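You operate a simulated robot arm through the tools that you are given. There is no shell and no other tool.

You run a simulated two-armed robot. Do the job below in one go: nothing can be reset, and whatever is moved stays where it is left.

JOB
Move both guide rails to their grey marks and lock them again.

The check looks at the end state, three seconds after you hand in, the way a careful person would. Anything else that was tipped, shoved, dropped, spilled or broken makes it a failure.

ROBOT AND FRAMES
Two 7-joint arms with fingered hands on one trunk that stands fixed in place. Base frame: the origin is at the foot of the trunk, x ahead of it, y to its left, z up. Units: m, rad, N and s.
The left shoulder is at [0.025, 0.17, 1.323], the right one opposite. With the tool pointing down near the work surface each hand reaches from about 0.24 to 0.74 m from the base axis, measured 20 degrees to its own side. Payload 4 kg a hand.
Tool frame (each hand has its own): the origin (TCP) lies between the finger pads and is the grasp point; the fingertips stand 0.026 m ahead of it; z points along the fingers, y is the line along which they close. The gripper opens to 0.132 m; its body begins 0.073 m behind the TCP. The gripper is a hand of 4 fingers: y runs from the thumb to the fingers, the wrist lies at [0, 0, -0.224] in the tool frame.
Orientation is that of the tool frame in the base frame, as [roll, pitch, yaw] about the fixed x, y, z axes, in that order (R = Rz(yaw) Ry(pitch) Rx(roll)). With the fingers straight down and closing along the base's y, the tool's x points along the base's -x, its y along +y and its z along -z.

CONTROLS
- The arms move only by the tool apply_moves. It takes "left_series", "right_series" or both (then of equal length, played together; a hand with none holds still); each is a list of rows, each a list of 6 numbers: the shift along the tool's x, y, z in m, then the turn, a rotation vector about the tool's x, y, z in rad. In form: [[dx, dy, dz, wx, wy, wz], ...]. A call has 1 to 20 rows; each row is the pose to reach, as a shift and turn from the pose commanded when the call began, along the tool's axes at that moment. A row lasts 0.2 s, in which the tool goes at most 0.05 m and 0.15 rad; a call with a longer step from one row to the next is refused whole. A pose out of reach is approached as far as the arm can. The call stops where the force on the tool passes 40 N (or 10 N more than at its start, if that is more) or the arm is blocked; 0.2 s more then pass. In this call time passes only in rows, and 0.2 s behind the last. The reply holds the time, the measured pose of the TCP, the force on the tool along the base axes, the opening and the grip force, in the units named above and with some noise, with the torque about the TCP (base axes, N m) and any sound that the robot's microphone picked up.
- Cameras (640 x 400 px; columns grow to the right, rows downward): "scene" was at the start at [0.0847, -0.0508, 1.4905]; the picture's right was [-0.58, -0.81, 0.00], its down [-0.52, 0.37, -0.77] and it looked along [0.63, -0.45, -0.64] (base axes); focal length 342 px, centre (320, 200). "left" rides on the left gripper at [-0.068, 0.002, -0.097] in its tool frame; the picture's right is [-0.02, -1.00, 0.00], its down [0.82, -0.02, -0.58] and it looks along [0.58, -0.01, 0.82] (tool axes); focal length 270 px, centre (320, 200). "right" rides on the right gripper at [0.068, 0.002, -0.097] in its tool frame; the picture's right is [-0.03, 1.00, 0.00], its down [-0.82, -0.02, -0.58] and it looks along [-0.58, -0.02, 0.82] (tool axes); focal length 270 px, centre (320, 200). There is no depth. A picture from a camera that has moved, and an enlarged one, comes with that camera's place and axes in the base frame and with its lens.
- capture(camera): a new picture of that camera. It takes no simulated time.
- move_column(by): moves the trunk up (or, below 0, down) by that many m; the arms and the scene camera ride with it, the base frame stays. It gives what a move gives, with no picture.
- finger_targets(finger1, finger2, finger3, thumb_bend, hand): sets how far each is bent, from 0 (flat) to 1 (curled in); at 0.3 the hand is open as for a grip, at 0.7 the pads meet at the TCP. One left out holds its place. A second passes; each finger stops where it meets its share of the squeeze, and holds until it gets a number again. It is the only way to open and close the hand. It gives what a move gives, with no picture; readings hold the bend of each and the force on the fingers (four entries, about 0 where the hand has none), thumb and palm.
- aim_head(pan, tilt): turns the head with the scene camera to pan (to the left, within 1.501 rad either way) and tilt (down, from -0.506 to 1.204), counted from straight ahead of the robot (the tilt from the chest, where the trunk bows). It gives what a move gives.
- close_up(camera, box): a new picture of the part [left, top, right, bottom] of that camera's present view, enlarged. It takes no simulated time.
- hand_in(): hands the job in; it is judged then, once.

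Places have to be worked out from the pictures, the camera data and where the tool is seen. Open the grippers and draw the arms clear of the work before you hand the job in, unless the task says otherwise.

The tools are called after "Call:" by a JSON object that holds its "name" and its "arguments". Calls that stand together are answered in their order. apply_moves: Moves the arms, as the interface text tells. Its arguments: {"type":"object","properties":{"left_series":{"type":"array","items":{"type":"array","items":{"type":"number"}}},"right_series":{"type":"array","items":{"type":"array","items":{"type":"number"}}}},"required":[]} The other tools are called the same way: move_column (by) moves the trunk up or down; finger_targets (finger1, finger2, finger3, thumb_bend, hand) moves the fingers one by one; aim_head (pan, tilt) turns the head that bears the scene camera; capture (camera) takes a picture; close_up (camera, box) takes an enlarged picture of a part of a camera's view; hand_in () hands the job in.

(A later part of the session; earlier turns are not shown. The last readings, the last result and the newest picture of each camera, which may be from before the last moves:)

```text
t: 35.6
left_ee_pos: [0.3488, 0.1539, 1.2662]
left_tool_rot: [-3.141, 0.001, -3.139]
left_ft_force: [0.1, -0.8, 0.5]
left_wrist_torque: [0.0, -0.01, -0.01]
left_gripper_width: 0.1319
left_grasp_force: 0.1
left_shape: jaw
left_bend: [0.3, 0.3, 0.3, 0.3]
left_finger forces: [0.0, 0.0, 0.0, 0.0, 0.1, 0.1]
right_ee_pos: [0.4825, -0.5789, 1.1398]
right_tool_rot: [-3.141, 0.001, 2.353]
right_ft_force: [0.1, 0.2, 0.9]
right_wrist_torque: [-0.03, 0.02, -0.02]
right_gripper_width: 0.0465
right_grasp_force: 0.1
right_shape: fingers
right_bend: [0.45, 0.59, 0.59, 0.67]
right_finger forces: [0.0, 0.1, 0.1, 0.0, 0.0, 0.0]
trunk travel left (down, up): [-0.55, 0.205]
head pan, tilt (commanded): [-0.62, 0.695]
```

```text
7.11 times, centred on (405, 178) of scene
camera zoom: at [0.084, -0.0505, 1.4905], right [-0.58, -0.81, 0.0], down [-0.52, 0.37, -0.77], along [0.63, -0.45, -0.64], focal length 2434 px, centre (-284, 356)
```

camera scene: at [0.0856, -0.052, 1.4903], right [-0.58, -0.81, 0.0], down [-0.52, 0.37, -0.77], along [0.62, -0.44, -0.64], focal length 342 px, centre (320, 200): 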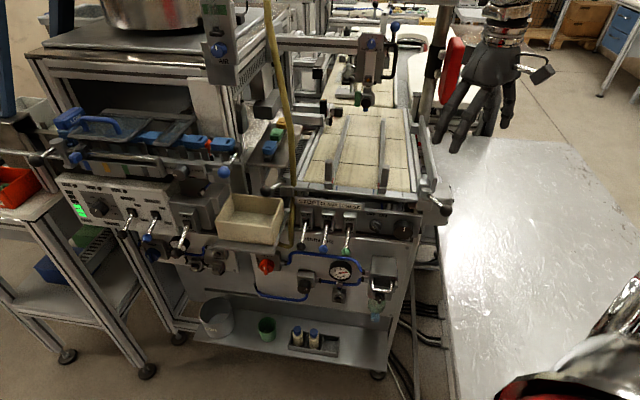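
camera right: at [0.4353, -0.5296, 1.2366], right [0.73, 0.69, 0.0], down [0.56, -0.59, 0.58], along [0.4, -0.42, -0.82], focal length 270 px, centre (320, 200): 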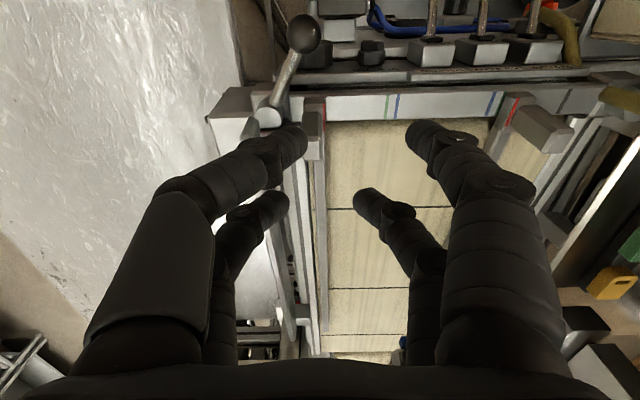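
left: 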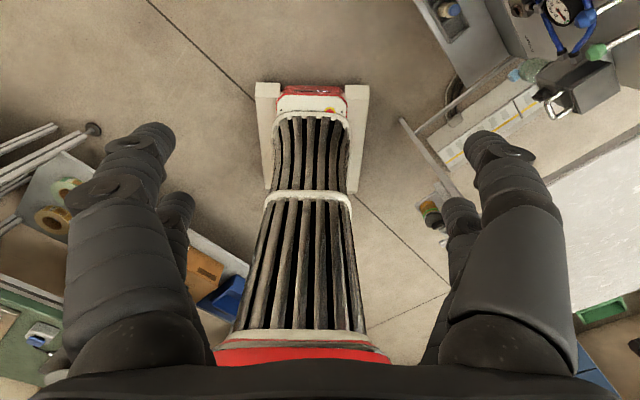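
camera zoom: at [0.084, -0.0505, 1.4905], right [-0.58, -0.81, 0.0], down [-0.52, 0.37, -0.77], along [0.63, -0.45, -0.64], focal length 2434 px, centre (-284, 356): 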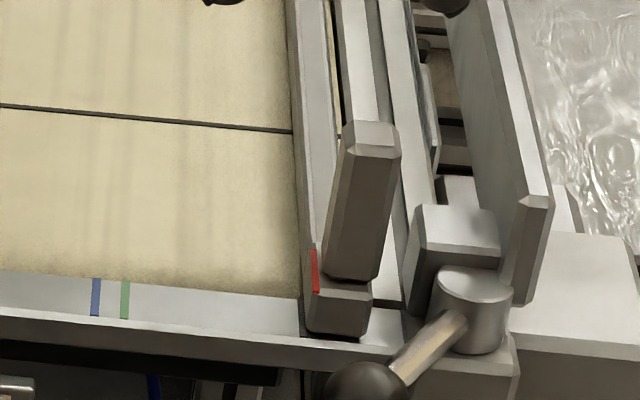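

The camera is now almost exactly in line with the grey mark (no parallax). I enlarge this spot strongly.

Call:
{"name": "close_up", "arguments": {"camera": "right", "box": [300, 80, 350, 130]}}

Call:
{"name": "close_up", "arguments": {"camera": "scene", "box": [395, 180, 425, 205]}}

```text
8.00 times, centred on (325, 105) of right
camera zoom: at [0.4353, -0.5296, 1.2366], right [0.73, 0.69, 0.0], down [0.56, -0.59, 0.58], along [0.4, -0.42, -0.82], focal length 2162 px, centre (280, 960)
```

zoom: 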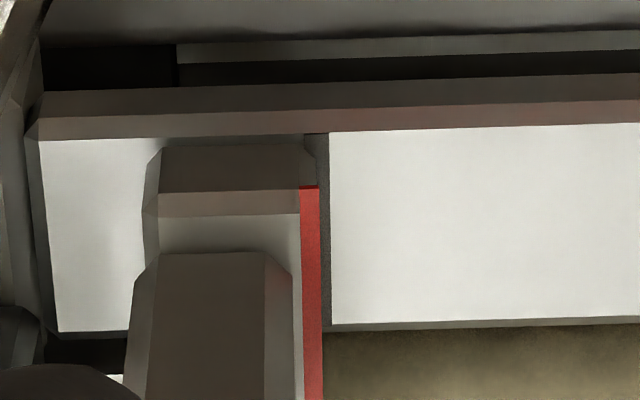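

```text
16.00 times, centred on (410, 192) of scene
camera zoom: at [0.084, -0.0505, 1.4905], right [-0.58, -0.81, 0.0], down [-0.52, 0.37, -0.77], along [0.63, -0.45, -0.64], focal length 5477 px, centre (-1120, 320)
```

zoom: 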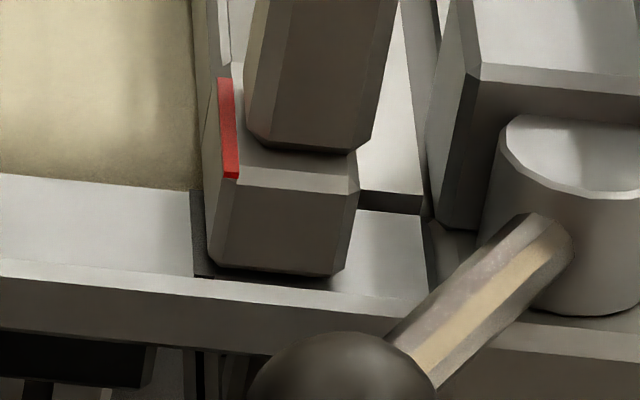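

The red stripe covers the grey mark with the same small outward bias (~1 mm) it had at green at the start, so the rail is on its mark. Now I open to 0.5 and return over the right lever ball (≈(0.436,-0.548)) to lock it.

Call:
{"name": "finger_targets", "arguments": {"hand": "right", "finger1": 0.5, "finger2": 0.5, "finger3": 0.5, "thumb_bend": 0.5}}

Call:
{"name": "apply_moves", "arguments": {"right_series": [[0.025, -0.002, 0, 0, 0, 0.13], [0.05, -0.0034, 0, 0, 0, 0.258], [0.05, -0.0034, 0.04, 0, 0, 0.258], [0.05, -0.0034, 0.07, 0, 0, 0.258]]}}

Call:
{"name": "capture", "arguments": {"camera": "right"}}

Call:
{"name": "close_up", "arguments": {"camera": "scene", "box": [360, 120, 460, 230]}}

```text
t: 36.6
left_ee_pos: [0.3498, 0.1543, 1.2663]
left_tool_rot: [-3.141, -0.003, -3.139]
left_ft_force: [0.1, 0.5, -0.3]
left_wrist_torque: [0.04, 0.01, 0.03]
left_gripper_width: 0.132
left_grasp_force: 0.0
left_shape: jaw
left_bend: [0.3, 0.3, 0.3, 0.3]
left_finger forces: [0.0, 0.1, 0.0, 0.1, 0.0, 0.1]
right_ee_pos: [0.4829, -0.5814, 1.1399]
right_tool_rot: [3.141, 0.0, 2.352]
right_ft_force: [-0.3, 0.2, -0.6]
right_wrist_torque: [-0.02, 0.04, 0.02]
right_gripper_width: 0.0661
right_grasp_force: 0.0
right_shape: fingers
right_bend: [0.5, 0.5, 0.5, 0.5]
right_finger forces: [0.0, 0.0, 0.1, 0.0, 0.1, 0.0]
trunk travel left (down, up): [-0.55, 0.205]
head pan, tilt (commanded): [-0.62, 0.695]
```

```text
t: 37.6
left_ee_pos: [0.35, 0.1541, 1.2667]
left_tool_rot: [-3.141, -0.002, -3.139]
left_ft_force: [0.6, -0.4, -0.2]
left_wrist_torque: [-0.02, -0.02, -0.02]
left_gripper_width: 0.1319
left_grasp_force: 0.0
left_shape: jaw
left_bend: [0.3, 0.3, 0.3, 0.3]
left_finger forces: [0.0, 0.1, 0.1, 0.1, 0.1, 0.0]
right_ee_pos: [0.4458, -0.5475, 1.0699]
right_tool_rot: [-3.141, -0.001, 2.095]
right_ft_force: [1.1, -0.8, -0.6]
right_wrist_torque: [0.03, 0.02, -0.01]
right_gripper_width: 0.0661
right_grasp_force: 0.1
right_shape: fingers
right_bend: [0.5, 0.5, 0.5, 0.5]
right_finger forces: [0.0, 0.1, 0.1, 0.0, 0.0, 0.0]
trunk travel left (down, up): [-0.55, 0.205]
head pan, tilt (commanded): [-0.62, 0.695]
```

```text
taken
camera right: at [0.4128, -0.4864, 1.1662], right [0.88, 0.48, 0.0], down [0.39, -0.72, 0.58], along [0.28, -0.51, -0.82], focal length 270 px, centre (320, 200)
```

right: 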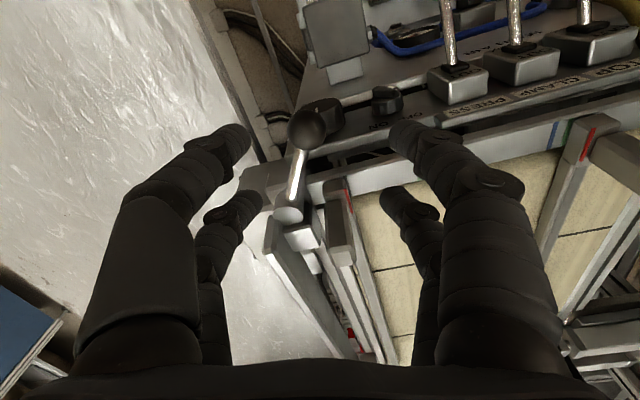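

```text
3.64 times, centred on (410, 175) of scene
camera zoom: at [0.0846, -0.0506, 1.4905], right [-0.58, -0.81, 0.0], down [-0.52, 0.37, -0.77], along [0.63, -0.45, -0.64], focal length 1245 px, centre (-7, 291)
```

zoom: 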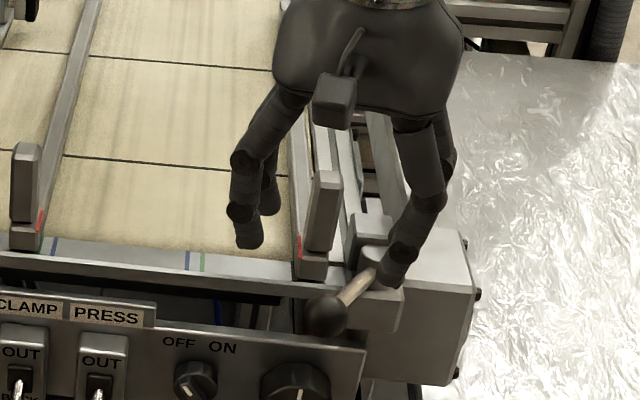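

The ball is at ≈(0.437,-0.546), slightly on the thumb side; the moved post is 3-4 cm beyond the far pair. I shift 5 mm and lower around the ball to z≈1.002, then close as before.

Call:
{"name": "apply_moves", "arguments": {"right_series": [[0.003, -0.005, 0.02, 0, 0, 0], [0.003, -0.005, 0.045, 0, 0, 0], [0.003, -0.005, 0.068, 0, 0, 0]]}}

Call:
{"name": "finger_targets", "arguments": {"hand": "right", "finger1": 0.7, "finger2": 0.68, "finger3": 0.68, "thumb_bend": 0.7}}

Call:
{"name": "capture", "arguments": {"camera": "right"}}

```text
t: 38.4
left_ee_pos: [0.3507, 0.1545, 1.2674]
left_tool_rot: [-3.141, -0.002, -3.139]
left_ft_force: [-0.2, 0.4, 0.5]
left_wrist_torque: [0.05, 0.0, 0.0]
left_gripper_width: 0.1318
left_grasp_force: 0.0
left_shape: jaw
left_bend: [0.3, 0.3, 0.3, 0.3]
left_finger forces: [0.0, 0.0, 0.1, 0.0, 0.1, 0.0]
right_ee_pos: [0.4403, -0.5467, 1.0007]
right_tool_rot: [-3.14, 0.0, 2.095]
right_ft_force: [0.3, -0.2, -0.3]
right_wrist_torque: [-0.01, 0.03, -0.02]
right_gripper_width: 0.066
right_grasp_force: 0.0
right_shape: fingers
right_bend: [0.5, 0.5, 0.5, 0.5]
right_finger forces: [0.0, 0.0, 0.1, 0.0, 0.0, 0.1]
trunk travel left (down, up): [-0.55, 0.205]
head pan, tilt (commanded): [-0.62, 0.695]
```

```text
t: 39.4
left_ee_pos: [0.35, 0.1536, 1.2665]
left_tool_rot: [-3.141, 0.0, -3.14]
left_ft_force: [0.1, -0.3, 0.3]
left_wrist_torque: [0.02, -0.03, 0.0]
left_gripper_width: 0.1319
left_grasp_force: 0.0
left_shape: jaw
left_bend: [0.3, 0.3, 0.3, 0.3]
left_finger forces: [0.0, 0.0, 0.0, 0.0, 0.1, 0.0]
right_ee_pos: [0.4396, -0.5477, 1.0015]
right_tool_rot: [3.141, -0.001, 2.094]
right_ft_force: [-3.0, -1.6, -2.2]
right_wrist_torque: [0.03, 0.08, -0.09]
right_gripper_width: 0.0016
right_grasp_force: 2.2
right_shape: fingers
right_bend: [0.7, 0.68, 0.64, 0.7]
right_finger forces: [0.1, 0.0, 4.1, 0.0, 0.0, 0.1]
trunk travel left (down, up): [-0.55, 0.205]
head pan, tilt (commanded): [-0.62, 0.695]
```

```text
taken
camera right: at [0.4066, -0.4865, 1.0979], right [0.88, 0.48, 0.0], down [0.39, -0.72, 0.58], along [0.28, -0.51, -0.82], focal length 270 px, centre (320, 200)
```

right: 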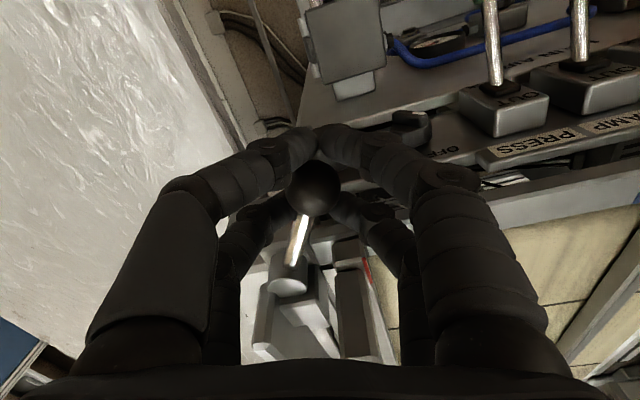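

The ball and rod are cradled again. I swing the lever back outward 30° about its pivot.

Call:
{"name": "apply_moves", "arguments": {"right_series": [[0.0019, -0.006, 0, 0, 0, -0.0873], [0.0033, -0.0122, 0, 0, 0, -0.1745], [0.0042, -0.0185, 0, 0, 0, -0.2618], [0.0045, -0.0248, 0, 0, 0, -0.3491], [0.0042, -0.0311, 0, 0, 0, -0.4363], [0.0034, -0.0374, 0, 0, 0, -0.5236]]}}

Call:
{"name": "capture", "arguments": {"camera": "right"}}

```text
t: 40.8
left_ee_pos: [0.3506, 0.1533, 1.2673]
left_tool_rot: [-3.141, -0.001, -3.139]
left_ft_force: [0.8, 0.6, 0.7]
left_wrist_torque: [0.03, 0.02, -0.02]
left_gripper_width: 0.1315
left_grasp_force: 0.1
left_shape: jaw
left_bend: [0.3, 0.3, 0.3, 0.3]
left_finger forces: [0.0, 0.0, 0.0, 0.1, 0.0, 0.0]
right_ee_pos: [0.4054, -0.5609, 1.0004]
right_tool_rot: [-3.141, 0.0, 2.619]
right_ft_force: [2.1, -2.7, 0.3]
right_wrist_torque: [-0.04, -0.04, -0.01]
right_gripper_width: 0.0015
right_grasp_force: 2.6
right_shape: fingers
right_bend: [0.7, 0.67, 0.65, 0.7]
right_finger forces: [0.1, 2.8, 2.0, 0.0, 0.0, 0.0]
trunk travel left (down, up): [-0.55, 0.205]
head pan, tilt (commanded): [-0.62, 0.695]
```

```text
taken
camera right: at [0.3471, -0.5266, 1.0974], right [0.52, 0.85, 0.0], down [0.7, -0.42, 0.58], along [0.49, -0.3, -0.82], focal length 270 px, centre (320, 200)
```

right: 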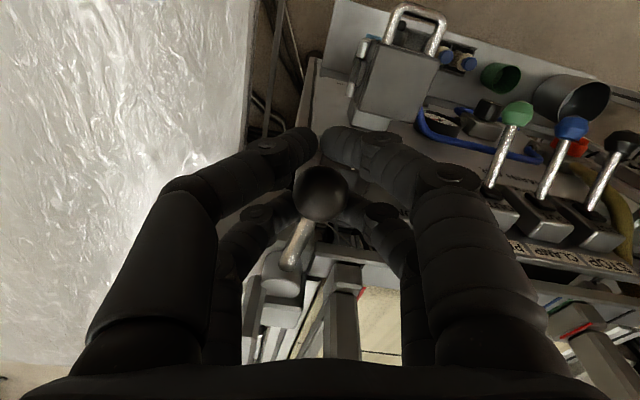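

The lever follows freely. I swing the next 30° outward.

Call:
{"name": "apply_moves", "arguments": {"right_series": [[0.0019, -0.006, 0, 0, 0, -0.0873], [0.0033, -0.0122, 0, 0, 0, -0.1745], [0.0042, -0.0185, 0, 0, 0, -0.2618], [0.0045, -0.0248, 0, 0, 0, -0.3491], [0.0042, -0.0311, 0, 0, 0, -0.4363], [0.0034, -0.0374, 0, 0, 0, -0.5236]]}}

Call:
{"name": "capture", "arguments": {"camera": "right"}}

```text
t: 42.2
left_ee_pos: [0.3497, 0.1523, 1.2669]
left_tool_rot: [3.141, -0.001, -3.141]
left_ft_force: [-1.0, -0.3, -0.3]
left_wrist_torque: [-0.01, 0.01, 0.01]
left_gripper_width: 0.1321
left_grasp_force: 0.0
left_shape: jaw
left_bend: [0.3, 0.3, 0.3, 0.3]
left_finger forces: [0.0, 0.0, 0.1, 0.1, 0.1, 0.0]
right_ee_pos: [0.3827, -0.5933, 1.0012]
right_tool_rot: [-3.142, -0.002, -3.139]
right_ft_force: [-0.2, -2.2, -3.5]
right_wrist_torque: [0.0, 0.08, -0.09]
right_gripper_width: 0.0015
right_grasp_force: 3.3
right_shape: fingers
right_bend: [0.7, 0.67, 0.64, 0.7]
right_finger forces: [0.0, 1.8, 4.4, 0.0, 0.0, 0.0]
trunk travel left (down, up): [-0.55, 0.205]
head pan, tilt (commanded): [-0.62, 0.695]
```

```text
taken
camera right: at [0.3149, -0.5918, 1.098], right [0.02, 1.0, 0.0], down [0.82, -0.02, 0.58], along [0.58, -0.01, -0.82], focal length 270 px, centre (320, 200)
```

right: 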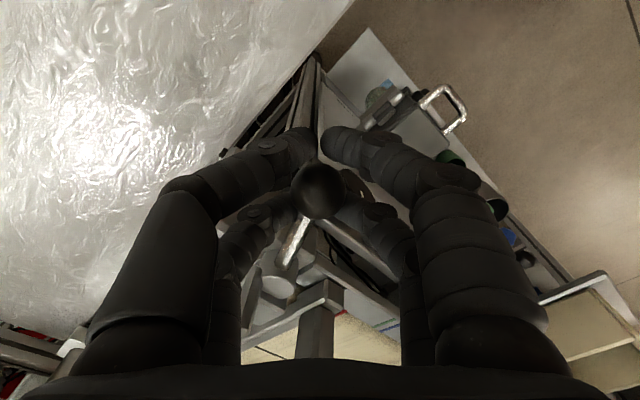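

The lever is about 9 mm short of its locked end. I press on outward (-y) in small steps until it meets the stop firmly.

Call:
{"name": "apply_moves", "arguments": {"right_series": [[0.001, -0.005, 0, 0, 0, 0], [0.002, -0.01, 0, 0, 0, 0], [0.003, -0.015, 0, 0, 0, 0], [0.003, -0.02, 0, 0, 0, 0], [0.003, -0.025, 0, 0, 0, 0]]}}

Call:
{"name": "capture", "arguments": {"camera": "right"}}

```text
t: 43.4
left_ee_pos: [0.3508, 0.1546, 1.2665]
left_tool_rot: [-3.141, -0.001, -3.14]
left_ft_force: [0.0, -0.1, -0.2]
left_wrist_torque: [0.0, -0.05, 0.0]
left_gripper_width: 0.1317
left_grasp_force: 0.2
left_shape: jaw
left_bend: [0.3, 0.3, 0.3, 0.3]
left_finger forces: [0.0, 0.0, 0.0, 0.0, 0.1, 0.1]
right_ee_pos: [0.3821, -0.6161, 1.0031]
right_tool_rot: [-3.141, -0.001, 3.142]
right_ft_force: [3.8, 6.5, 0.5]
right_wrist_torque: [0.13, -0.02, 0.02]
right_gripper_width: 0.0013
right_grasp_force: 2.4
right_shape: fingers
right_bend: [0.7, 0.62, 0.68, 0.7]
right_finger forces: [0.0, 6.0, 0.0, 0.1, 0.0, 0.0]
trunk travel left (down, up): [-0.55, 0.205]
head pan, tilt (commanded): [-0.62, 0.695]
```

```text
taken
camera right: at [0.313, -0.6149, 1.0987], right [0.03, 1.0, 0.0], down [0.82, -0.02, 0.58], along [0.58, -0.01, -0.82], focal length 270 px, centre (320, 200)
```

right: 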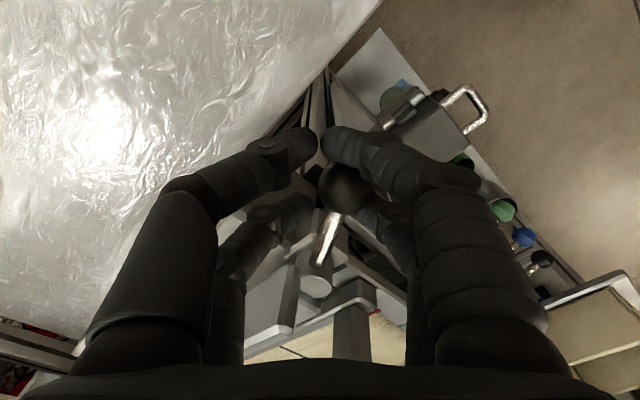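

The ball is at y≈-0.605, the same as when I pressed it at the very start (locked end). I press a little harder to be sure it is fully home.

Call:
{"name": "apply_moves", "arguments": {"right_series": [[0, -0.005, 0, 0, 0, 0], [0, -0.01, 0, 0, 0, 0], [0, -0.014, 0, 0, 0, 0]]}}

Call:
{"name": "capture", "arguments": {"camera": "right"}}

```text
t: 44.2
left_ee_pos: [0.3506, 0.1555, 1.2663]
left_tool_rot: [-3.141, -0.002, -3.138]
left_ft_force: [0.7, 0.4, -0.2]
left_wrist_torque: [0.0, -0.02, 0.01]
left_gripper_width: 0.1317
left_grasp_force: 0.0
left_shape: jaw
left_bend: [0.3, 0.3, 0.3, 0.3]
left_finger forces: [0.0, 0.1, 0.0, 0.0, 0.0, 0.0]
right_ee_pos: [0.3832, -0.6307, 1.003]
right_tool_rot: [3.141, 0.0, 3.141]
right_ft_force: [7.0, 12.7, 0.7]
right_wrist_torque: [0.28, -0.15, -0.05]
right_gripper_width: 0.0014
right_grasp_force: 5.5
right_shape: fingers
right_bend: [0.7, 0.57, 0.68, 0.7]
right_finger forces: [0.1, 11.6, 0.1, 0.0, 0.0, 0.0]
trunk travel left (down, up): [-0.55, 0.205]
head pan, tilt (commanded): [-0.62, 0.695]
```

```text
taken
camera right: at [0.3137, -0.6282, 1.0989], right [0.03, 1.0, 0.0], down [0.82, -0.02, 0.58], along [0.58, -0.01, -0.82], focal length 270 px, centre (320, 200)
```

right: 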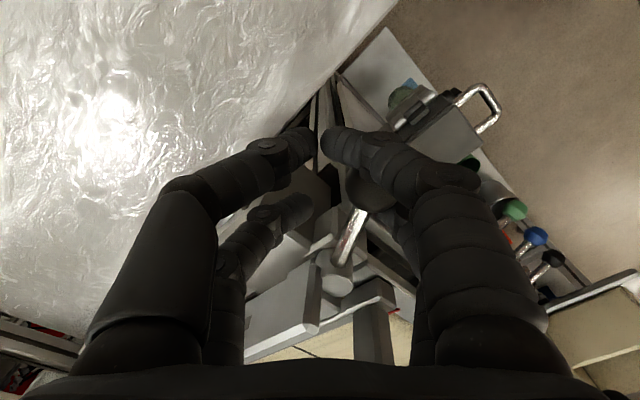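

12 N with no further movement: the right lever is home at its locked stop. I back off without touching the other side, open the fingers and rise.

Call:
{"name": "apply_moves", "arguments": {"right_series": [[0, 0.01, 0, 0, 0, 0], [0, 0.02, 0, 0, 0, 0]]}}

Call:
{"name": "finger_targets", "arguments": {"hand": "right", "finger1": 0.48, "finger2": 0.48, "finger3": 0.5, "thumb_bend": 0.5}}

Call:
{"name": "apply_moves", "arguments": {"right_series": [[0, 0.004, -0.03, 0, 0, 0], [0, 0.005, -0.07, 0, 0, 0], [0, 0.005, -0.11, 0, 0, 0], [0, 0.005, -0.15, 0, 0, 0]]}}

Call:
{"name": "capture", "arguments": {"camera": "scene"}}

Call:
{"name": "close_up", "arguments": {"camera": "scene", "box": [355, 160, 455, 222]}}

Call:
{"name": "close_up", "arguments": {"camera": "right", "box": [240, 60, 440, 260]}}

```text
t: 44.8
left_ee_pos: [0.3513, 0.1538, 1.2659]
left_tool_rot: [3.142, -0.002, -3.141]
left_ft_force: [0.1, -0.1, 0.4]
left_wrist_torque: [0.02, 0.0, -0.02]
left_gripper_width: 0.132
left_grasp_force: 0.0
left_shape: jaw
left_bend: [0.3, 0.3, 0.3, 0.3]
left_finger forces: [0.0, 0.0, 0.0, 0.0, 0.0, 0.0]
right_ee_pos: [0.382, -0.6136, 1.0009]
right_tool_rot: [-3.14, -0.001, 3.141]
right_ft_force: [8.8, 0.5, -4.2]
right_wrist_torque: [-0.01, -0.11, -0.06]
right_gripper_width: 0.0009
right_grasp_force: 4.6
right_shape: fingers
right_bend: [0.7, 0.64, 0.68, 0.7]
right_finger forces: [0.4, 9.4, 0.0, 0.0, 0.1, 0.1]
trunk travel left (down, up): [-0.55, 0.205]
head pan, tilt (commanded): [-0.62, 0.695]
```

```text
t: 45.8
left_ee_pos: [0.3503, 0.154, 1.2661]
left_tool_rot: [3.141, -0.001, 3.141]
left_ft_force: [0.6, -0.1, 0.9]
left_wrist_torque: [-0.01, 0.0, 0.01]
left_gripper_width: 0.1318
left_grasp_force: 0.1
left_shape: jaw
left_bend: [0.3, 0.3, 0.3, 0.3]
left_finger forces: [0.0, 0.1, 0.0, 0.0, 0.1, 0.0]
right_ee_pos: [0.3799, -0.6119, 1.0028]
right_tool_rot: [-3.139, -0.002, 3.141]
right_ft_force: [0.3, 0.1, -1.0]
right_wrist_torque: [0.02, 0.0, -0.02]
right_gripper_width: 0.0685
right_grasp_force: 0.0
right_shape: fingers
right_bend: [0.48, 0.48, 0.5, 0.5]
right_finger forces: [0.0, 0.0, 0.0, 0.0, 0.0, 0.0]
trunk travel left (down, up): [-0.55, 0.205]
head pan, tilt (commanded): [-0.62, 0.695]
```

```text
t: 46.8
left_ee_pos: [0.3498, 0.1546, 1.265]
left_tool_rot: [-3.14, 0.0, -3.14]
left_ft_force: [-0.4, -1.0, 0.5]
left_wrist_torque: [0.02, 0.0, -0.01]
left_gripper_width: 0.132
left_grasp_force: 0.1
left_shape: jaw
left_bend: [0.3, 0.3, 0.3, 0.3]
left_finger forces: [0.0, 0.1, 0.0, 0.0, 0.1, 0.1]
right_ee_pos: [0.3799, -0.6054, 1.1527]
right_tool_rot: [-3.141, 0.0, 3.141]
right_ft_force: [0.2, 0.5, 0.5]
right_wrist_torque: [0.02, 0.01, 0.01]
right_gripper_width: 0.069
right_grasp_force: 0.2
right_shape: fingers
right_bend: [0.48, 0.48, 0.5, 0.5]
right_finger forces: [0.1, 0.0, 0.0, 0.0, 0.0, 0.0]
trunk travel left (down, up): [-0.55, 0.205]
head pan, tilt (commanded): [-0.62, 0.695]
```

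```text
taken
camera scene: at [0.0839, -0.0501, 1.4905], right [-0.58, -0.81, 0.0], down [-0.52, 0.37, -0.77], along [0.63, -0.45, -0.64], focal length 342 px, centre (320, 200)
```

scene: 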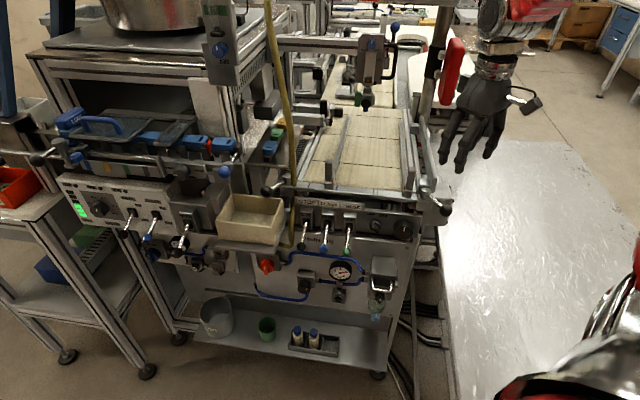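

```text
6.40 times, centred on (405, 191) of scene
camera zoom: at [0.0839, -0.0501, 1.4905], right [-0.58, -0.81, 0.0], down [-0.52, 0.37, -0.77], along [0.63, -0.45, -0.64], focal length 2191 px, centre (-224, 258)
```

zoom: 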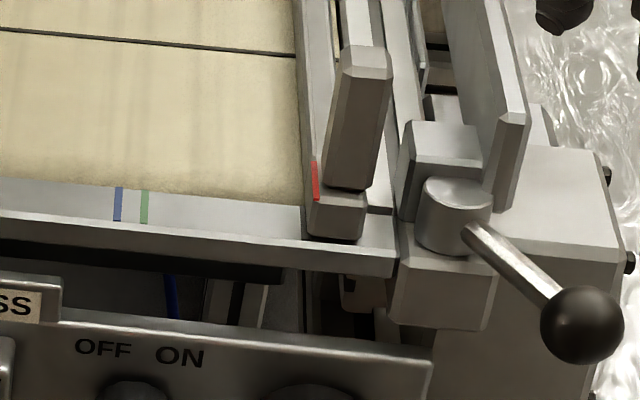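

```text
2.00 times, centred on (340, 160) of right
camera zoom: at [0.3109, -0.6034, 1.249], right [0.03, 1.0, 0.0], down [0.82, -0.02, 0.58], along [0.58, -0.01, -0.82], focal length 541 px, centre (280, 280)
```

zoom: 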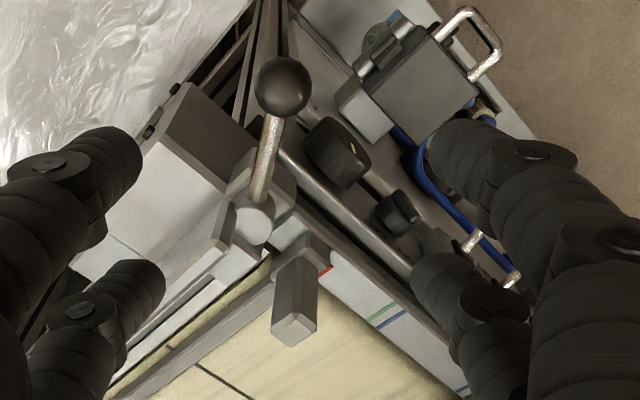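

The right ball is back exactly where it was (582,325 vs 580,325 in the same view), so the right rail is set and locked. Next the left side: I carry the right hand at z≈1.2 around in front of the machine to above the left lever, turning it 90° so its closing axis lies across that lever.

Call:
{"name": "apply_moves", "arguments": {"right_series": [[-0.004, 0.037, -0.02, 0, 0, 0.131], [-0.008, 0.074, -0.04, 0, 0, 0.262], [-0.012, 0.111, -0.047, 0, 0, 0.393], [-0.016, 0.148, -0.047, 0, 0, 0.524], [-0.02, 0.185, -0.047, 0, 0, 0.655], [-0.048, 0.198, -0.047, 0, 0, 0.786], [-0.077, 0.211, -0.047, 0, 0, 0.917], [-0.105, 0.224, -0.047, 0, 0, 1.048], [-0.134, 0.237, -0.047, 0, 0, 1.179], [-0.163, 0.25, -0.047, 0, 0, 1.31], [-0.191, 0.263, -0.047, 0, 0, 1.44], [-0.22, 0.275, -0.047, 0, 0, 1.571]]}}

Call:
{"name": "capture", "arguments": {"camera": "right"}}

Call:
{"name": "capture", "arguments": {"camera": "scene"}}

```text
t: 49.4
left_ee_pos: [0.3512, 0.1541, 1.2649]
left_tool_rot: [3.142, -0.003, -3.139]
left_ft_force: [0.2, -0.4, -1.1]
left_wrist_torque: [0.01, 0.03, -0.02]
left_gripper_width: 0.1318
left_grasp_force: 0.1
left_shape: jaw
left_bend: [0.3, 0.3, 0.3, 0.3]
left_finger forces: [0.0, 0.0, 0.0, 0.1, 0.1, 0.0]
right_ee_pos: [0.5945, -0.463, 1.1875]
right_tool_rot: [3.138, -0.043, 1.611]
right_ft_force: [0.0, 0.3, 0.3]
right_wrist_torque: [0.01, -0.04, 0.0]
right_gripper_width: 0.0688
right_grasp_force: 0.1
right_shape: fingers
right_bend: [0.48, 0.48, 0.5, 0.5]
right_finger forces: [0.1, 0.0, 0.0, 0.1, 0.0, 0.1]
right hand out of reach, approached as far as the arm can: row 10, 11, 12
trunk travel left (down, up): [-0.55, 0.205]
head pan, tilt (commanded): [-0.62, 0.695]
```

```text
taken
camera right: at [0.5931, -0.3984, 1.2861], right [1.0, 0.01, 0.0], down [0.01, -0.84, 0.54], along [0.01, -0.54, -0.84], focal length 270 px, centre (320, 200)
```

right: 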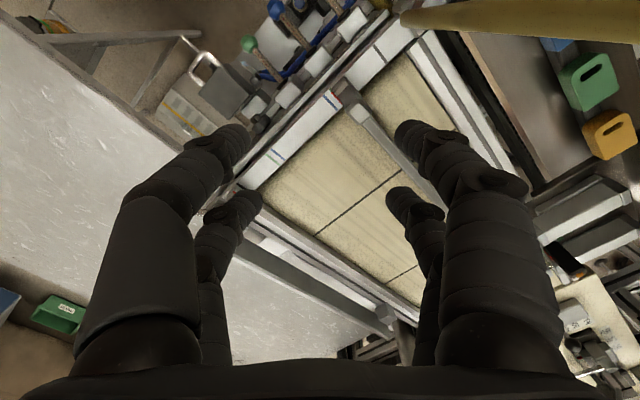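

```text
taken
camera scene: at [0.086, -0.0515, 1.4903], right [-0.58, -0.81, 0.0], down [-0.52, 0.37, -0.77], along [0.62, -0.45, -0.64], focal length 342 px, centre (320, 200)
```

scene: 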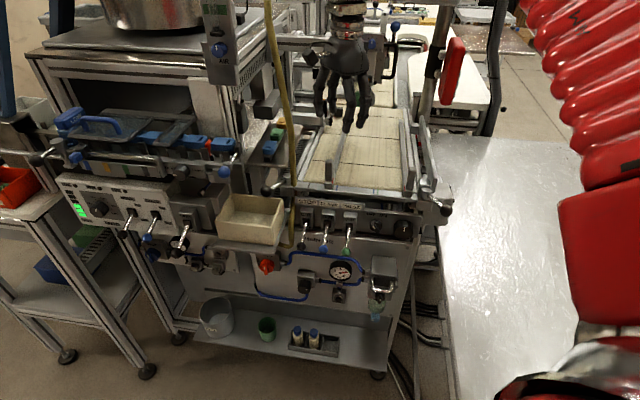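

At that yaw the right arm cannot reach (stopped near (0.595,-0.463)). I turn the hand back to yaw ≈135° (closing axis along the bar) and draw back to about (0.50,-0.33,1.22), which is a comfortable posture, and then look from there.

Call:
{"name": "apply_moves", "arguments": {"right_series": [[0, -0.017, -0.005, 0, 0, -0.131], [0, -0.033, -0.01, 0, 0, -0.262], [0, -0.05, -0.015, 0, 0, -0.393], [0, -0.067, -0.02, 0, 0, -0.524], [0, -0.083, -0.02, 0, 0, -0.655], [0, -0.1, -0.02, 0, 0, -0.785]]}}

Call:
{"name": "capture", "arguments": {"camera": "right"}}

Call:
{"name": "capture", "arguments": {"camera": "scene"}}

```text
t: 50.8
left_ee_pos: [0.3498, 0.1528, 1.2656]
left_tool_rot: [3.141, -0.001, -3.14]
left_ft_force: [0.2, 0.4, -0.2]
left_wrist_torque: [0.0, -0.08, 0.01]
left_gripper_width: 0.132
left_grasp_force: 0.1
left_shape: jaw
left_bend: [0.3, 0.3, 0.3, 0.3]
left_finger forces: [0.1, 0.0, 0.0, 0.0, 0.0, 0.0]
right_ee_pos: [0.491, -0.4669, 1.2065]
right_tool_rot: [3.109, -0.029, 2.401]
right_ft_force: [-0.8, -0.5, -0.6]
right_wrist_torque: [-0.02, 0.0, -0.01]
right_gripper_width: 0.0688
right_grasp_force: 0.1
right_shape: fingers
right_bend: [0.48, 0.48, 0.5, 0.5]
right_finger forces: [0.0, 0.1, 0.1, 0.0, 0.1, 0.1]
trunk travel left (down, up): [-0.55, 0.205]
head pan, tilt (commanded): [-0.62, 0.695]
```

```text
taken
camera right: at [0.4423, -0.4242, 1.306], right [0.69, 0.72, 0.03], down [0.59, -0.59, 0.55], along [0.42, -0.37, -0.83], focal length 270 px, centre (320, 200)
```

right: 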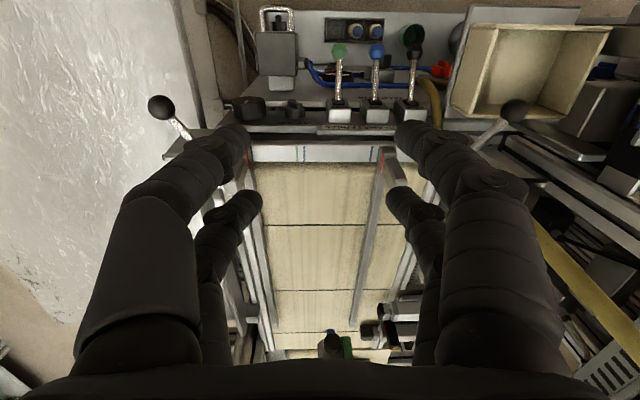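

```text
taken
camera scene: at [0.0839, -0.0507, 1.4905], right [-0.58, -0.81, 0.0], down [-0.52, 0.37, -0.77], along [0.63, -0.45, -0.64], focal length 342 px, centre (320, 200)
```

scene: 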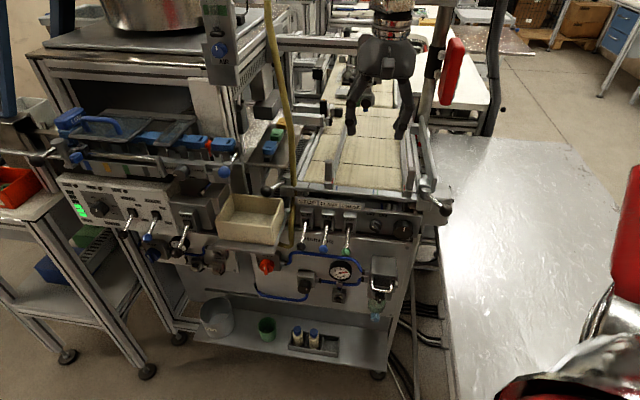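

The commanded pose follows what was reached; hand is at (0.491,-0.467,1.207), slightly tilted. I level it and move in front of the left lever to (0.58,-0.33,1.2), keeping well away from the yellow hose.

Call:
{"name": "apply_moves", "arguments": {"right_series": [[0.03, 0.022, 0, 0.01, -0.009, 0.015], [0.06, 0.044, 0, 0.02, -0.018, 0.03], [0.087, 0.0655, 0, 0.0326, -0.029, 0.045], [0.067, 0.0975, 0, 0.0326, -0.029, 0.045], [0.047, 0.1295, 0, 0.0326, -0.029, 0.045], [0.0268, 0.1612, 0, 0.0326, -0.029, 0.045]]}}

Call:
{"name": "capture", "arguments": {"camera": "right"}}

Call:
{"name": "capture", "arguments": {"camera": "scene"}}

```text
t: 52.2
left_ee_pos: [0.3515, 0.1539, 1.2659]
left_tool_rot: [3.141, -0.002, -3.141]
left_ft_force: [0.7, 0.0, -0.2]
left_wrist_torque: [0.0, 0.01, 0.0]
left_gripper_width: 0.132
left_grasp_force: 0.1
left_shape: jaw
left_bend: [0.3, 0.3, 0.3, 0.3]
left_finger forces: [0.0, 0.0, 0.0, 0.0, 0.1, 0.0]
right_ee_pos: [0.5838, -0.3316, 1.2132]
right_tool_rot: [-3.14, -0.002, 2.353]
right_ft_force: [0.7, -0.2, 0.2]
right_wrist_torque: [0.02, 0.03, -0.04]
right_gripper_width: 0.0686
right_grasp_force: 0.1
right_shape: fingers
right_bend: [0.48, 0.48, 0.5, 0.5]
right_finger forces: [0.1, 0.1, 0.0, 0.1, 0.0, 0.0]
trunk travel left (down, up): [-0.55, 0.205]
head pan, tilt (commanded): [-0.62, 0.695]
```

```text
taken
camera right: at [0.5376, -0.282, 1.3088], right [0.73, 0.69, 0.0], down [0.56, -0.59, 0.58], along [0.39, -0.42, -0.82], focal length 270 px, centre (320, 200)
```

right: 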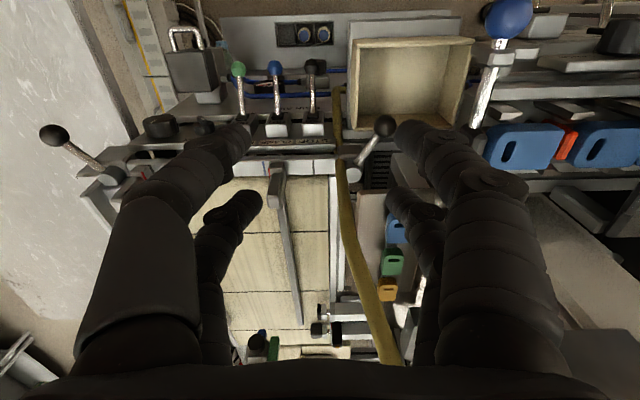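

```text
taken
camera scene: at [0.0868, -0.051, 1.4903], right [-0.58, -0.81, 0.0], down [-0.52, 0.37, -0.77], along [0.62, -0.45, -0.64], focal length 342 px, centre (320, 200)
```

scene: 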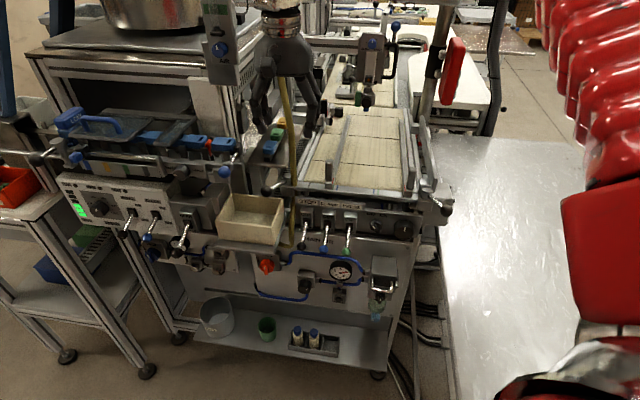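

The hand camera shows the left lever, the hose, the bin (rim z≈0.955) and a blue-ball lever standing at about (0.62,-0.21,1.12), close to where my palm would be. I close finger1/finger2 to unblock the camera's view of that side.

Call:
{"name": "finger_targets", "arguments": {"hand": "right", "finger1": 0.75, "finger2": 0.75}}

Call:
{"name": "capture", "arguments": {"camera": "right"}}

Call:
{"name": "close_up", "arguments": {"camera": "right", "box": [320, 60, 560, 230]}}

Call:
{"name": "close_up", "arguments": {"camera": "scene", "box": [190, 120, 320, 260]}}

```text
t: 53.2
left_ee_pos: [0.3501, 0.1535, 1.2665]
left_tool_rot: [-3.141, 0.0, -3.14]
left_ft_force: [0.3, -1.1, 0.5]
left_wrist_torque: [0.0, -0.02, 0.01]
left_gripper_width: 0.1319
left_grasp_force: 0.1
left_shape: jaw
left_bend: [0.3, 0.3, 0.3, 0.3]
left_finger forces: [0.1, 0.0, 0.1, 0.0, 0.0, 0.1]
right_ee_pos: [0.5825, -0.3312, 1.2135]
right_tool_rot: [-3.14, 0.0, 2.353]
right_ft_force: [1.0, 0.5, -0.3]
right_wrist_torque: [0.02, 0.04, 0.02]
right_gripper_width: 0.0268
right_grasp_force: 0.1
right_shape: fingers
right_bend: [0.75, 0.75, 0.5, 0.5]
right_finger forces: [0.1, 0.0, 0.1, 0.0, 0.1, 0.0]
trunk travel left (down, up): [-0.55, 0.205]
head pan, tilt (commanded): [-0.62, 0.695]
```

```text
taken
camera right: at [0.5359, -0.282, 1.3097], right [0.73, 0.69, 0.0], down [0.56, -0.59, 0.58], along [0.4, -0.42, -0.82], focal length 270 px, centre (320, 200)
```

right: 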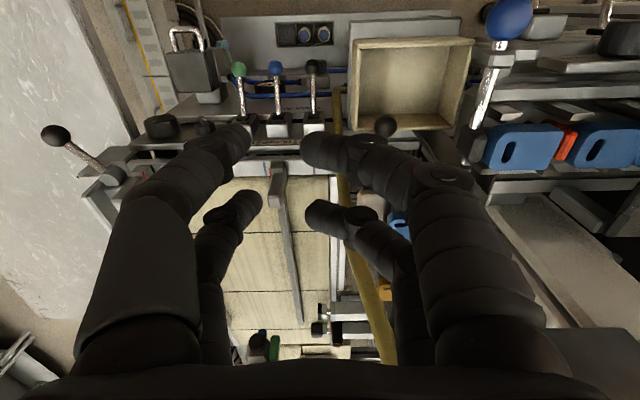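

```text
2.35 times, centred on (440, 145) of right
camera zoom: at [0.5359, -0.282, 1.3097], right [0.73, 0.69, 0.0], down [0.56, -0.59, 0.58], along [0.4, -0.42, -0.82], focal length 636 px, centre (38, 329)
```

zoom: 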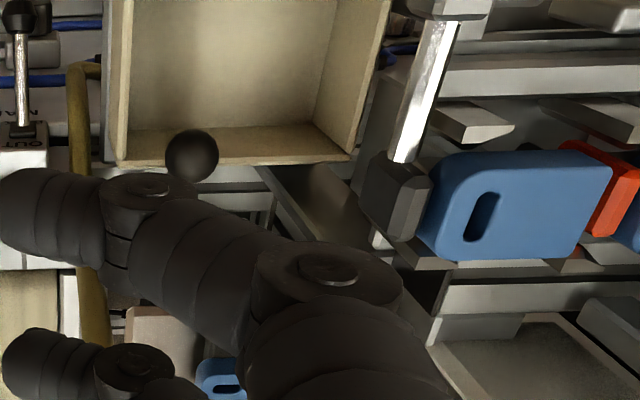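

```text
2.86 times, centred on (255, 190) of scene
camera zoom: at [0.0853, -0.0508, 1.4904], right [-0.58, -0.81, 0.0], down [-0.52, 0.37, -0.77], along [0.62, -0.45, -0.64], focal length 978 px, centre (506, 229)
```

zoom: 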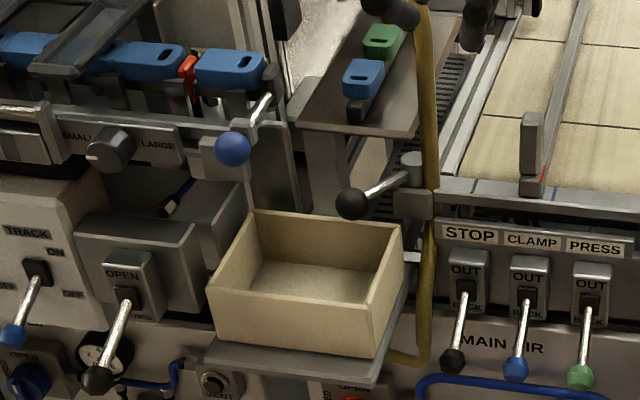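

The volume beside the lever is tight: blue-lever base block at e≥0.285/z≥1.09, tray post further back, hose behind. So I'll hook the ball from its outer side with one opened finger (finger2), keeping the palm on the inner side. First I set finger2 wide and the others half-closed.

Call:
{"name": "finger_targets", "arguments": {"hand": "right", "finger1": 0.55, "finger2": 0.28, "finger3": 0.55, "thumb_bend": 0.55}}

Call:
{"name": "apply_moves", "arguments": {"right_series": [[0.012, 0.0, 0.03, 0, 0, 0], [0.012, 0.0, 0.07, 0, 0, 0], [0.012, 0.0, 0.11, 0, 0, 0], [0.012, 0.0, 0.14, 0, 0, 0]]}}

Call:
{"name": "capture", "arguments": {"camera": "right"}}

Call:
{"name": "close_up", "arguments": {"camera": "scene", "box": [200, 70, 340, 250]}}

```text
t: 54.2
left_ee_pos: [0.3497, 0.1533, 1.2666]
left_tool_rot: [-3.141, -0.002, -3.14]
left_ft_force: [0.4, 0.5, -0.8]
left_wrist_torque: [0.01, 0.03, 0.0]
left_gripper_width: 0.1317
left_grasp_force: 0.0
left_shape: jaw
left_bend: [0.3, 0.3, 0.3, 0.3]
left_finger forces: [0.0, 0.0, 0.0, 0.0, 0.1, 0.0]
right_ee_pos: [0.5828, -0.3319, 1.2142]
right_tool_rot: [3.141, 0.0, 2.353]
right_ft_force: [0.5, 0.1, -0.9]
right_wrist_torque: [0.01, 0.03, -0.02]
right_gripper_width: 0.0486
right_grasp_force: 0.0
right_shape: fingers
right_bend: [0.55, 0.28, 0.55, 0.55]
right_finger forces: [0.0, 0.0, 0.0, 0.0, 0.1, 0.1]
trunk travel left (down, up): [-0.55, 0.205]
head pan, tilt (commanded): [-0.62, 0.695]
```

```text
t: 55.2
left_ee_pos: [0.3514, 0.1536, 1.2667]
left_tool_rot: [3.141, -0.002, -3.14]
left_ft_force: [0.5, 0.8, -1.1]
left_wrist_torque: [-0.01, 0.01, -0.01]
left_gripper_width: 0.1317
left_grasp_force: 0.0
left_shape: jaw
left_bend: [0.3, 0.3, 0.3, 0.3]
left_finger forces: [0.0, 0.1, 0.0, 0.1, 0.0, 0.1]
right_ee_pos: [0.5749, -0.3226, 1.0717]
right_tool_rot: [3.141, -0.002, 2.351]
right_ft_force: [0.6, 0.2, -0.6]
right_wrist_torque: [0.0, 0.03, 0.01]
right_gripper_width: 0.0489
right_grasp_force: 0.0
right_shape: fingers
right_bend: [0.55, 0.28, 0.55, 0.55]
right_finger forces: [0.0, 0.0, 0.0, 0.1, 0.0, 0.0]
trunk travel left (down, up): [-0.55, 0.205]
head pan, tilt (commanded): [-0.62, 0.695]
```

```text
taken
camera right: at [0.5277, -0.2724, 1.1682], right [0.73, 0.69, 0.0], down [0.56, -0.59, 0.58], along [0.4, -0.42, -0.82], focal length 270 px, centre (320, 200)
```

right: 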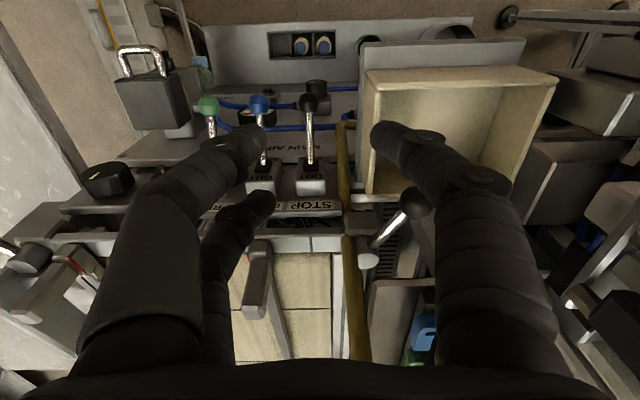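

```text
2.22 times, centred on (270, 160) of scene
camera zoom: at [0.0855, -0.051, 1.4904], right [-0.58, -0.81, 0.0], down [-0.52, 0.37, -0.77], along [0.62, -0.45, -0.64], focal length 761 px, centre (431, 289)
```

zoom: 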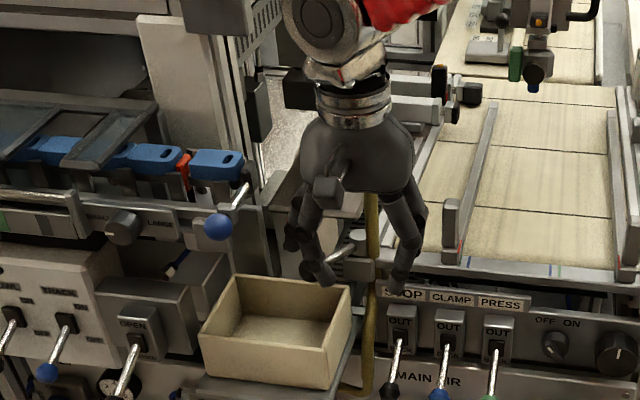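

Ball seen at (0.668,-0.313), as estimated. I lower in front of it to z≈1.003 with finger2 passing on the near (front) side of the ball.

Call:
{"name": "apply_moves", "arguments": {"right_series": [[0, 0, 0.025, 0, 0, 0], [0, 0, 0.05, 0, 0, 0], [0, 0, 0.069, 0, 0, 0]]}}

Call:
{"name": "capture", "arguments": {"camera": "right"}}

Call:
{"name": "close_up", "arguments": {"camera": "scene", "box": [220, 120, 320, 240]}}

```text
t: 56.0
left_ee_pos: [0.3494, 0.1534, 1.2674]
left_tool_rot: [-3.14, -0.002, -3.141]
left_ft_force: [0.5, -0.3, -0.2]
left_wrist_torque: [-0.02, 0.02, 0.01]
left_gripper_width: 0.1319
left_grasp_force: 0.1
left_shape: jaw
left_bend: [0.3, 0.3, 0.3, 0.3]
left_finger forces: [0.0, 0.0, 0.1, 0.1, 0.0, 0.1]
right_ee_pos: [0.5686, -0.3253, 1.0076]
right_tool_rot: [3.14, 0.002, 2.352]
right_ft_force: [0.3, 0.9, -0.6]
right_wrist_torque: [0.02, -0.03, 0.02]
right_gripper_width: 0.0487
right_grasp_force: 0.1
right_shape: fingers
right_bend: [0.55, 0.28, 0.55, 0.55]
right_finger forces: [0.0, 0.0, 0.1, 0.0, 0.1, 0.1]
right hand out of reach, approached as far as the arm can: row 3
trunk travel left (down, up): [-0.55, 0.205]
head pan, tilt (commanded): [-0.62, 0.695]
```

```text
taken
camera right: at [0.5216, -0.2754, 1.1036], right [0.73, 0.69, 0.0], down [0.56, -0.59, 0.58], along [0.4, -0.42, -0.82], focal length 270 px, centre (320, 200)
```

right: 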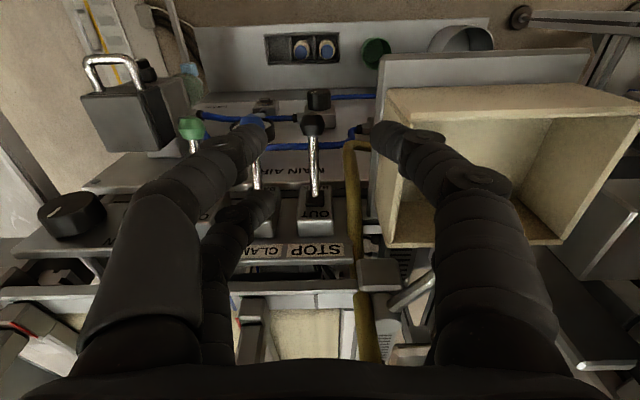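

```text
3.33 times, centred on (270, 180) of scene
camera zoom: at [0.0848, -0.0509, 1.4905], right [-0.58, -0.81, 0.0], down [-0.52, 0.37, -0.77], along [0.63, -0.45, -0.64], focal length 1141 px, centre (487, 267)
```

zoom: 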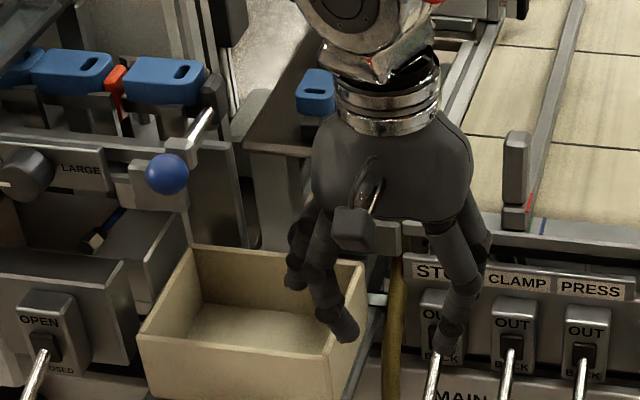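

The arm reports its reach limit here with the hand straight down. Tilting the hand forward (fingers toward the machine) brings the wrist back; I tilt 0.4 rad about the bar axis, easing 5 mm toward the front for clearance from the ball.

Call:
{"name": "apply_moves", "arguments": {"right_series": [[0.003, 0, 0, 0, -0.1, 0], [0.005, 0, 0, 0, -0.2, 0], [0.005, 0, 0, 0, -0.3, 0], [0.005, 0, 0, 0, -0.4, 0]]}}

Call:
{"name": "capture", "arguments": {"camera": "right"}}

Call:
{"name": "close_up", "arguments": {"camera": "scene", "box": [200, 80, 340, 240]}}

```text
t: 57.0
left_ee_pos: [0.3509, 0.1533, 1.2671]
left_tool_rot: [3.141, -0.002, -3.139]
left_ft_force: [-0.8, -0.1, 0.1]
left_wrist_torque: [0.02, -0.01, -0.02]
left_gripper_width: 0.1319
left_grasp_force: 0.1
left_shape: jaw
left_bend: [0.3, 0.3, 0.3, 0.3]
left_finger forces: [0.1, 0.1, 0.0, 0.1, 0.0, 0.0]
right_ee_pos: [0.635, -0.3922, 1.0336]
right_tool_rot: [-3.132, 0.354, 2.382]
right_ft_force: [-0.5, -0.2, -0.6]
right_wrist_torque: [-0.01, -0.02, -0.01]
right_gripper_width: 0.049
right_grasp_force: 0.1
right_shape: fingers
right_bend: [0.55, 0.28, 0.55, 0.55]
right_finger forces: [0.0, 0.0, 0.1, 0.0, 0.0, 0.0]
right hand out of reach, approached as far as the arm can: row 2, 3, 4
trunk travel left (down, up): [-0.55, 0.205]
head pan, tilt (commanded): [-0.62, 0.695]
```

```text
taken
camera right: at [0.5658, -0.3222, 1.0998], right [0.71, 0.71, 0.0], down [0.4, -0.4, 0.83], along [0.58, -0.58, -0.56], focal length 270 px, centre (320, 200)
```

right: 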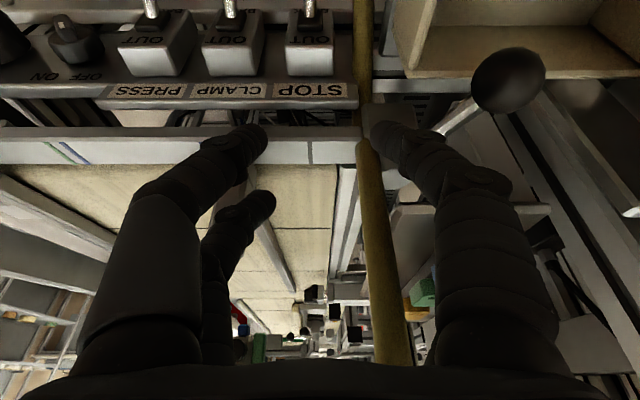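

```text
2.50 times, centred on (270, 160) of scene
camera zoom: at [0.0852, -0.0508, 1.4904], right [-0.58, -0.81, 0.0], down [-0.52, 0.37, -0.77], along [0.63, -0.45, -0.64], focal length 856 px, centre (445, 300)
```

zoom: 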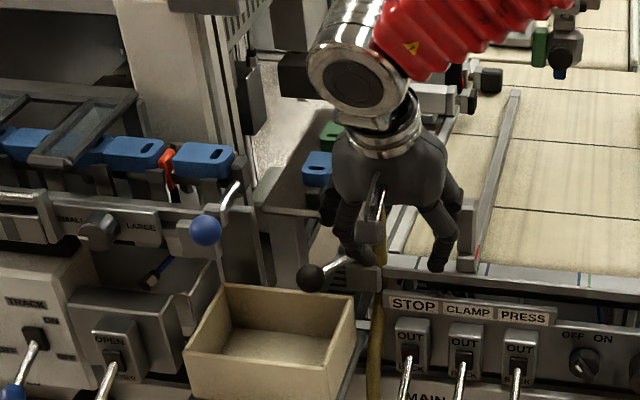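

The arm could not pull its wrist back, so the tilt swung the fingertips forward to (0.635,-0.392), on either side of the hose but with no contact (force ~0). I undo exactly that motion to return to the previous reachable pose, away from the hose.

Call:
{"name": "apply_moves", "arguments": {"right_series": [[0.0244, 0, -0.002, 0, 0.0885, 0], [0.0487, 0, -0.004, 0, 0.177, 0], [0.0731, 0, -0.0062, 0, 0.2655, 0], [0.0974, 0, -0.0083, 0, 0.354, 0]]}}

Call:
{"name": "capture", "arguments": {"camera": "right"}}

```text
t: 58.0
left_ee_pos: [0.3501, 0.1543, 1.266]
left_tool_rot: [-3.14, -0.002, -3.139]
left_ft_force: [0.2, -0.1, -0.5]
left_wrist_torque: [0.02, -0.01, 0.01]
left_gripper_width: 0.1319
left_grasp_force: 0.1
left_shape: jaw
left_bend: [0.3, 0.3, 0.3, 0.3]
left_finger forces: [0.0, 0.0, 0.0, 0.0, 0.0, 0.0]
right_ee_pos: [0.5672, -0.325, 1.0074]
right_tool_rot: [-3.133, -0.002, 2.377]
right_ft_force: [0.0, 0.0, 0.5]
right_wrist_torque: [-0.01, 0.05, -0.02]
right_gripper_width: 0.049
right_grasp_force: 0.1
right_shape: fingers
right_bend: [0.55, 0.28, 0.55, 0.55]
right_finger forces: [0.0, 0.0, 0.0, 0.0, 0.0, 0.0]
trunk travel left (down, up): [-0.55, 0.205]
head pan, tilt (commanded): [-0.62, 0.695]
```

```text
taken
camera right: at [0.5181, -0.276, 1.1034], right [0.71, 0.7, -0.01], down [0.58, -0.58, 0.58], along [0.4, -0.41, -0.82], focal length 270 px, centre (320, 200)
```

right: 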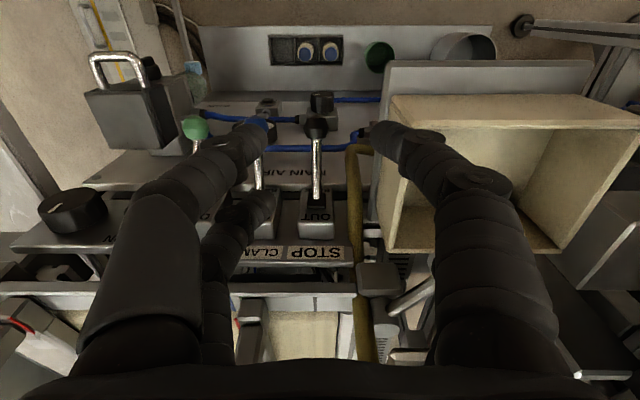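

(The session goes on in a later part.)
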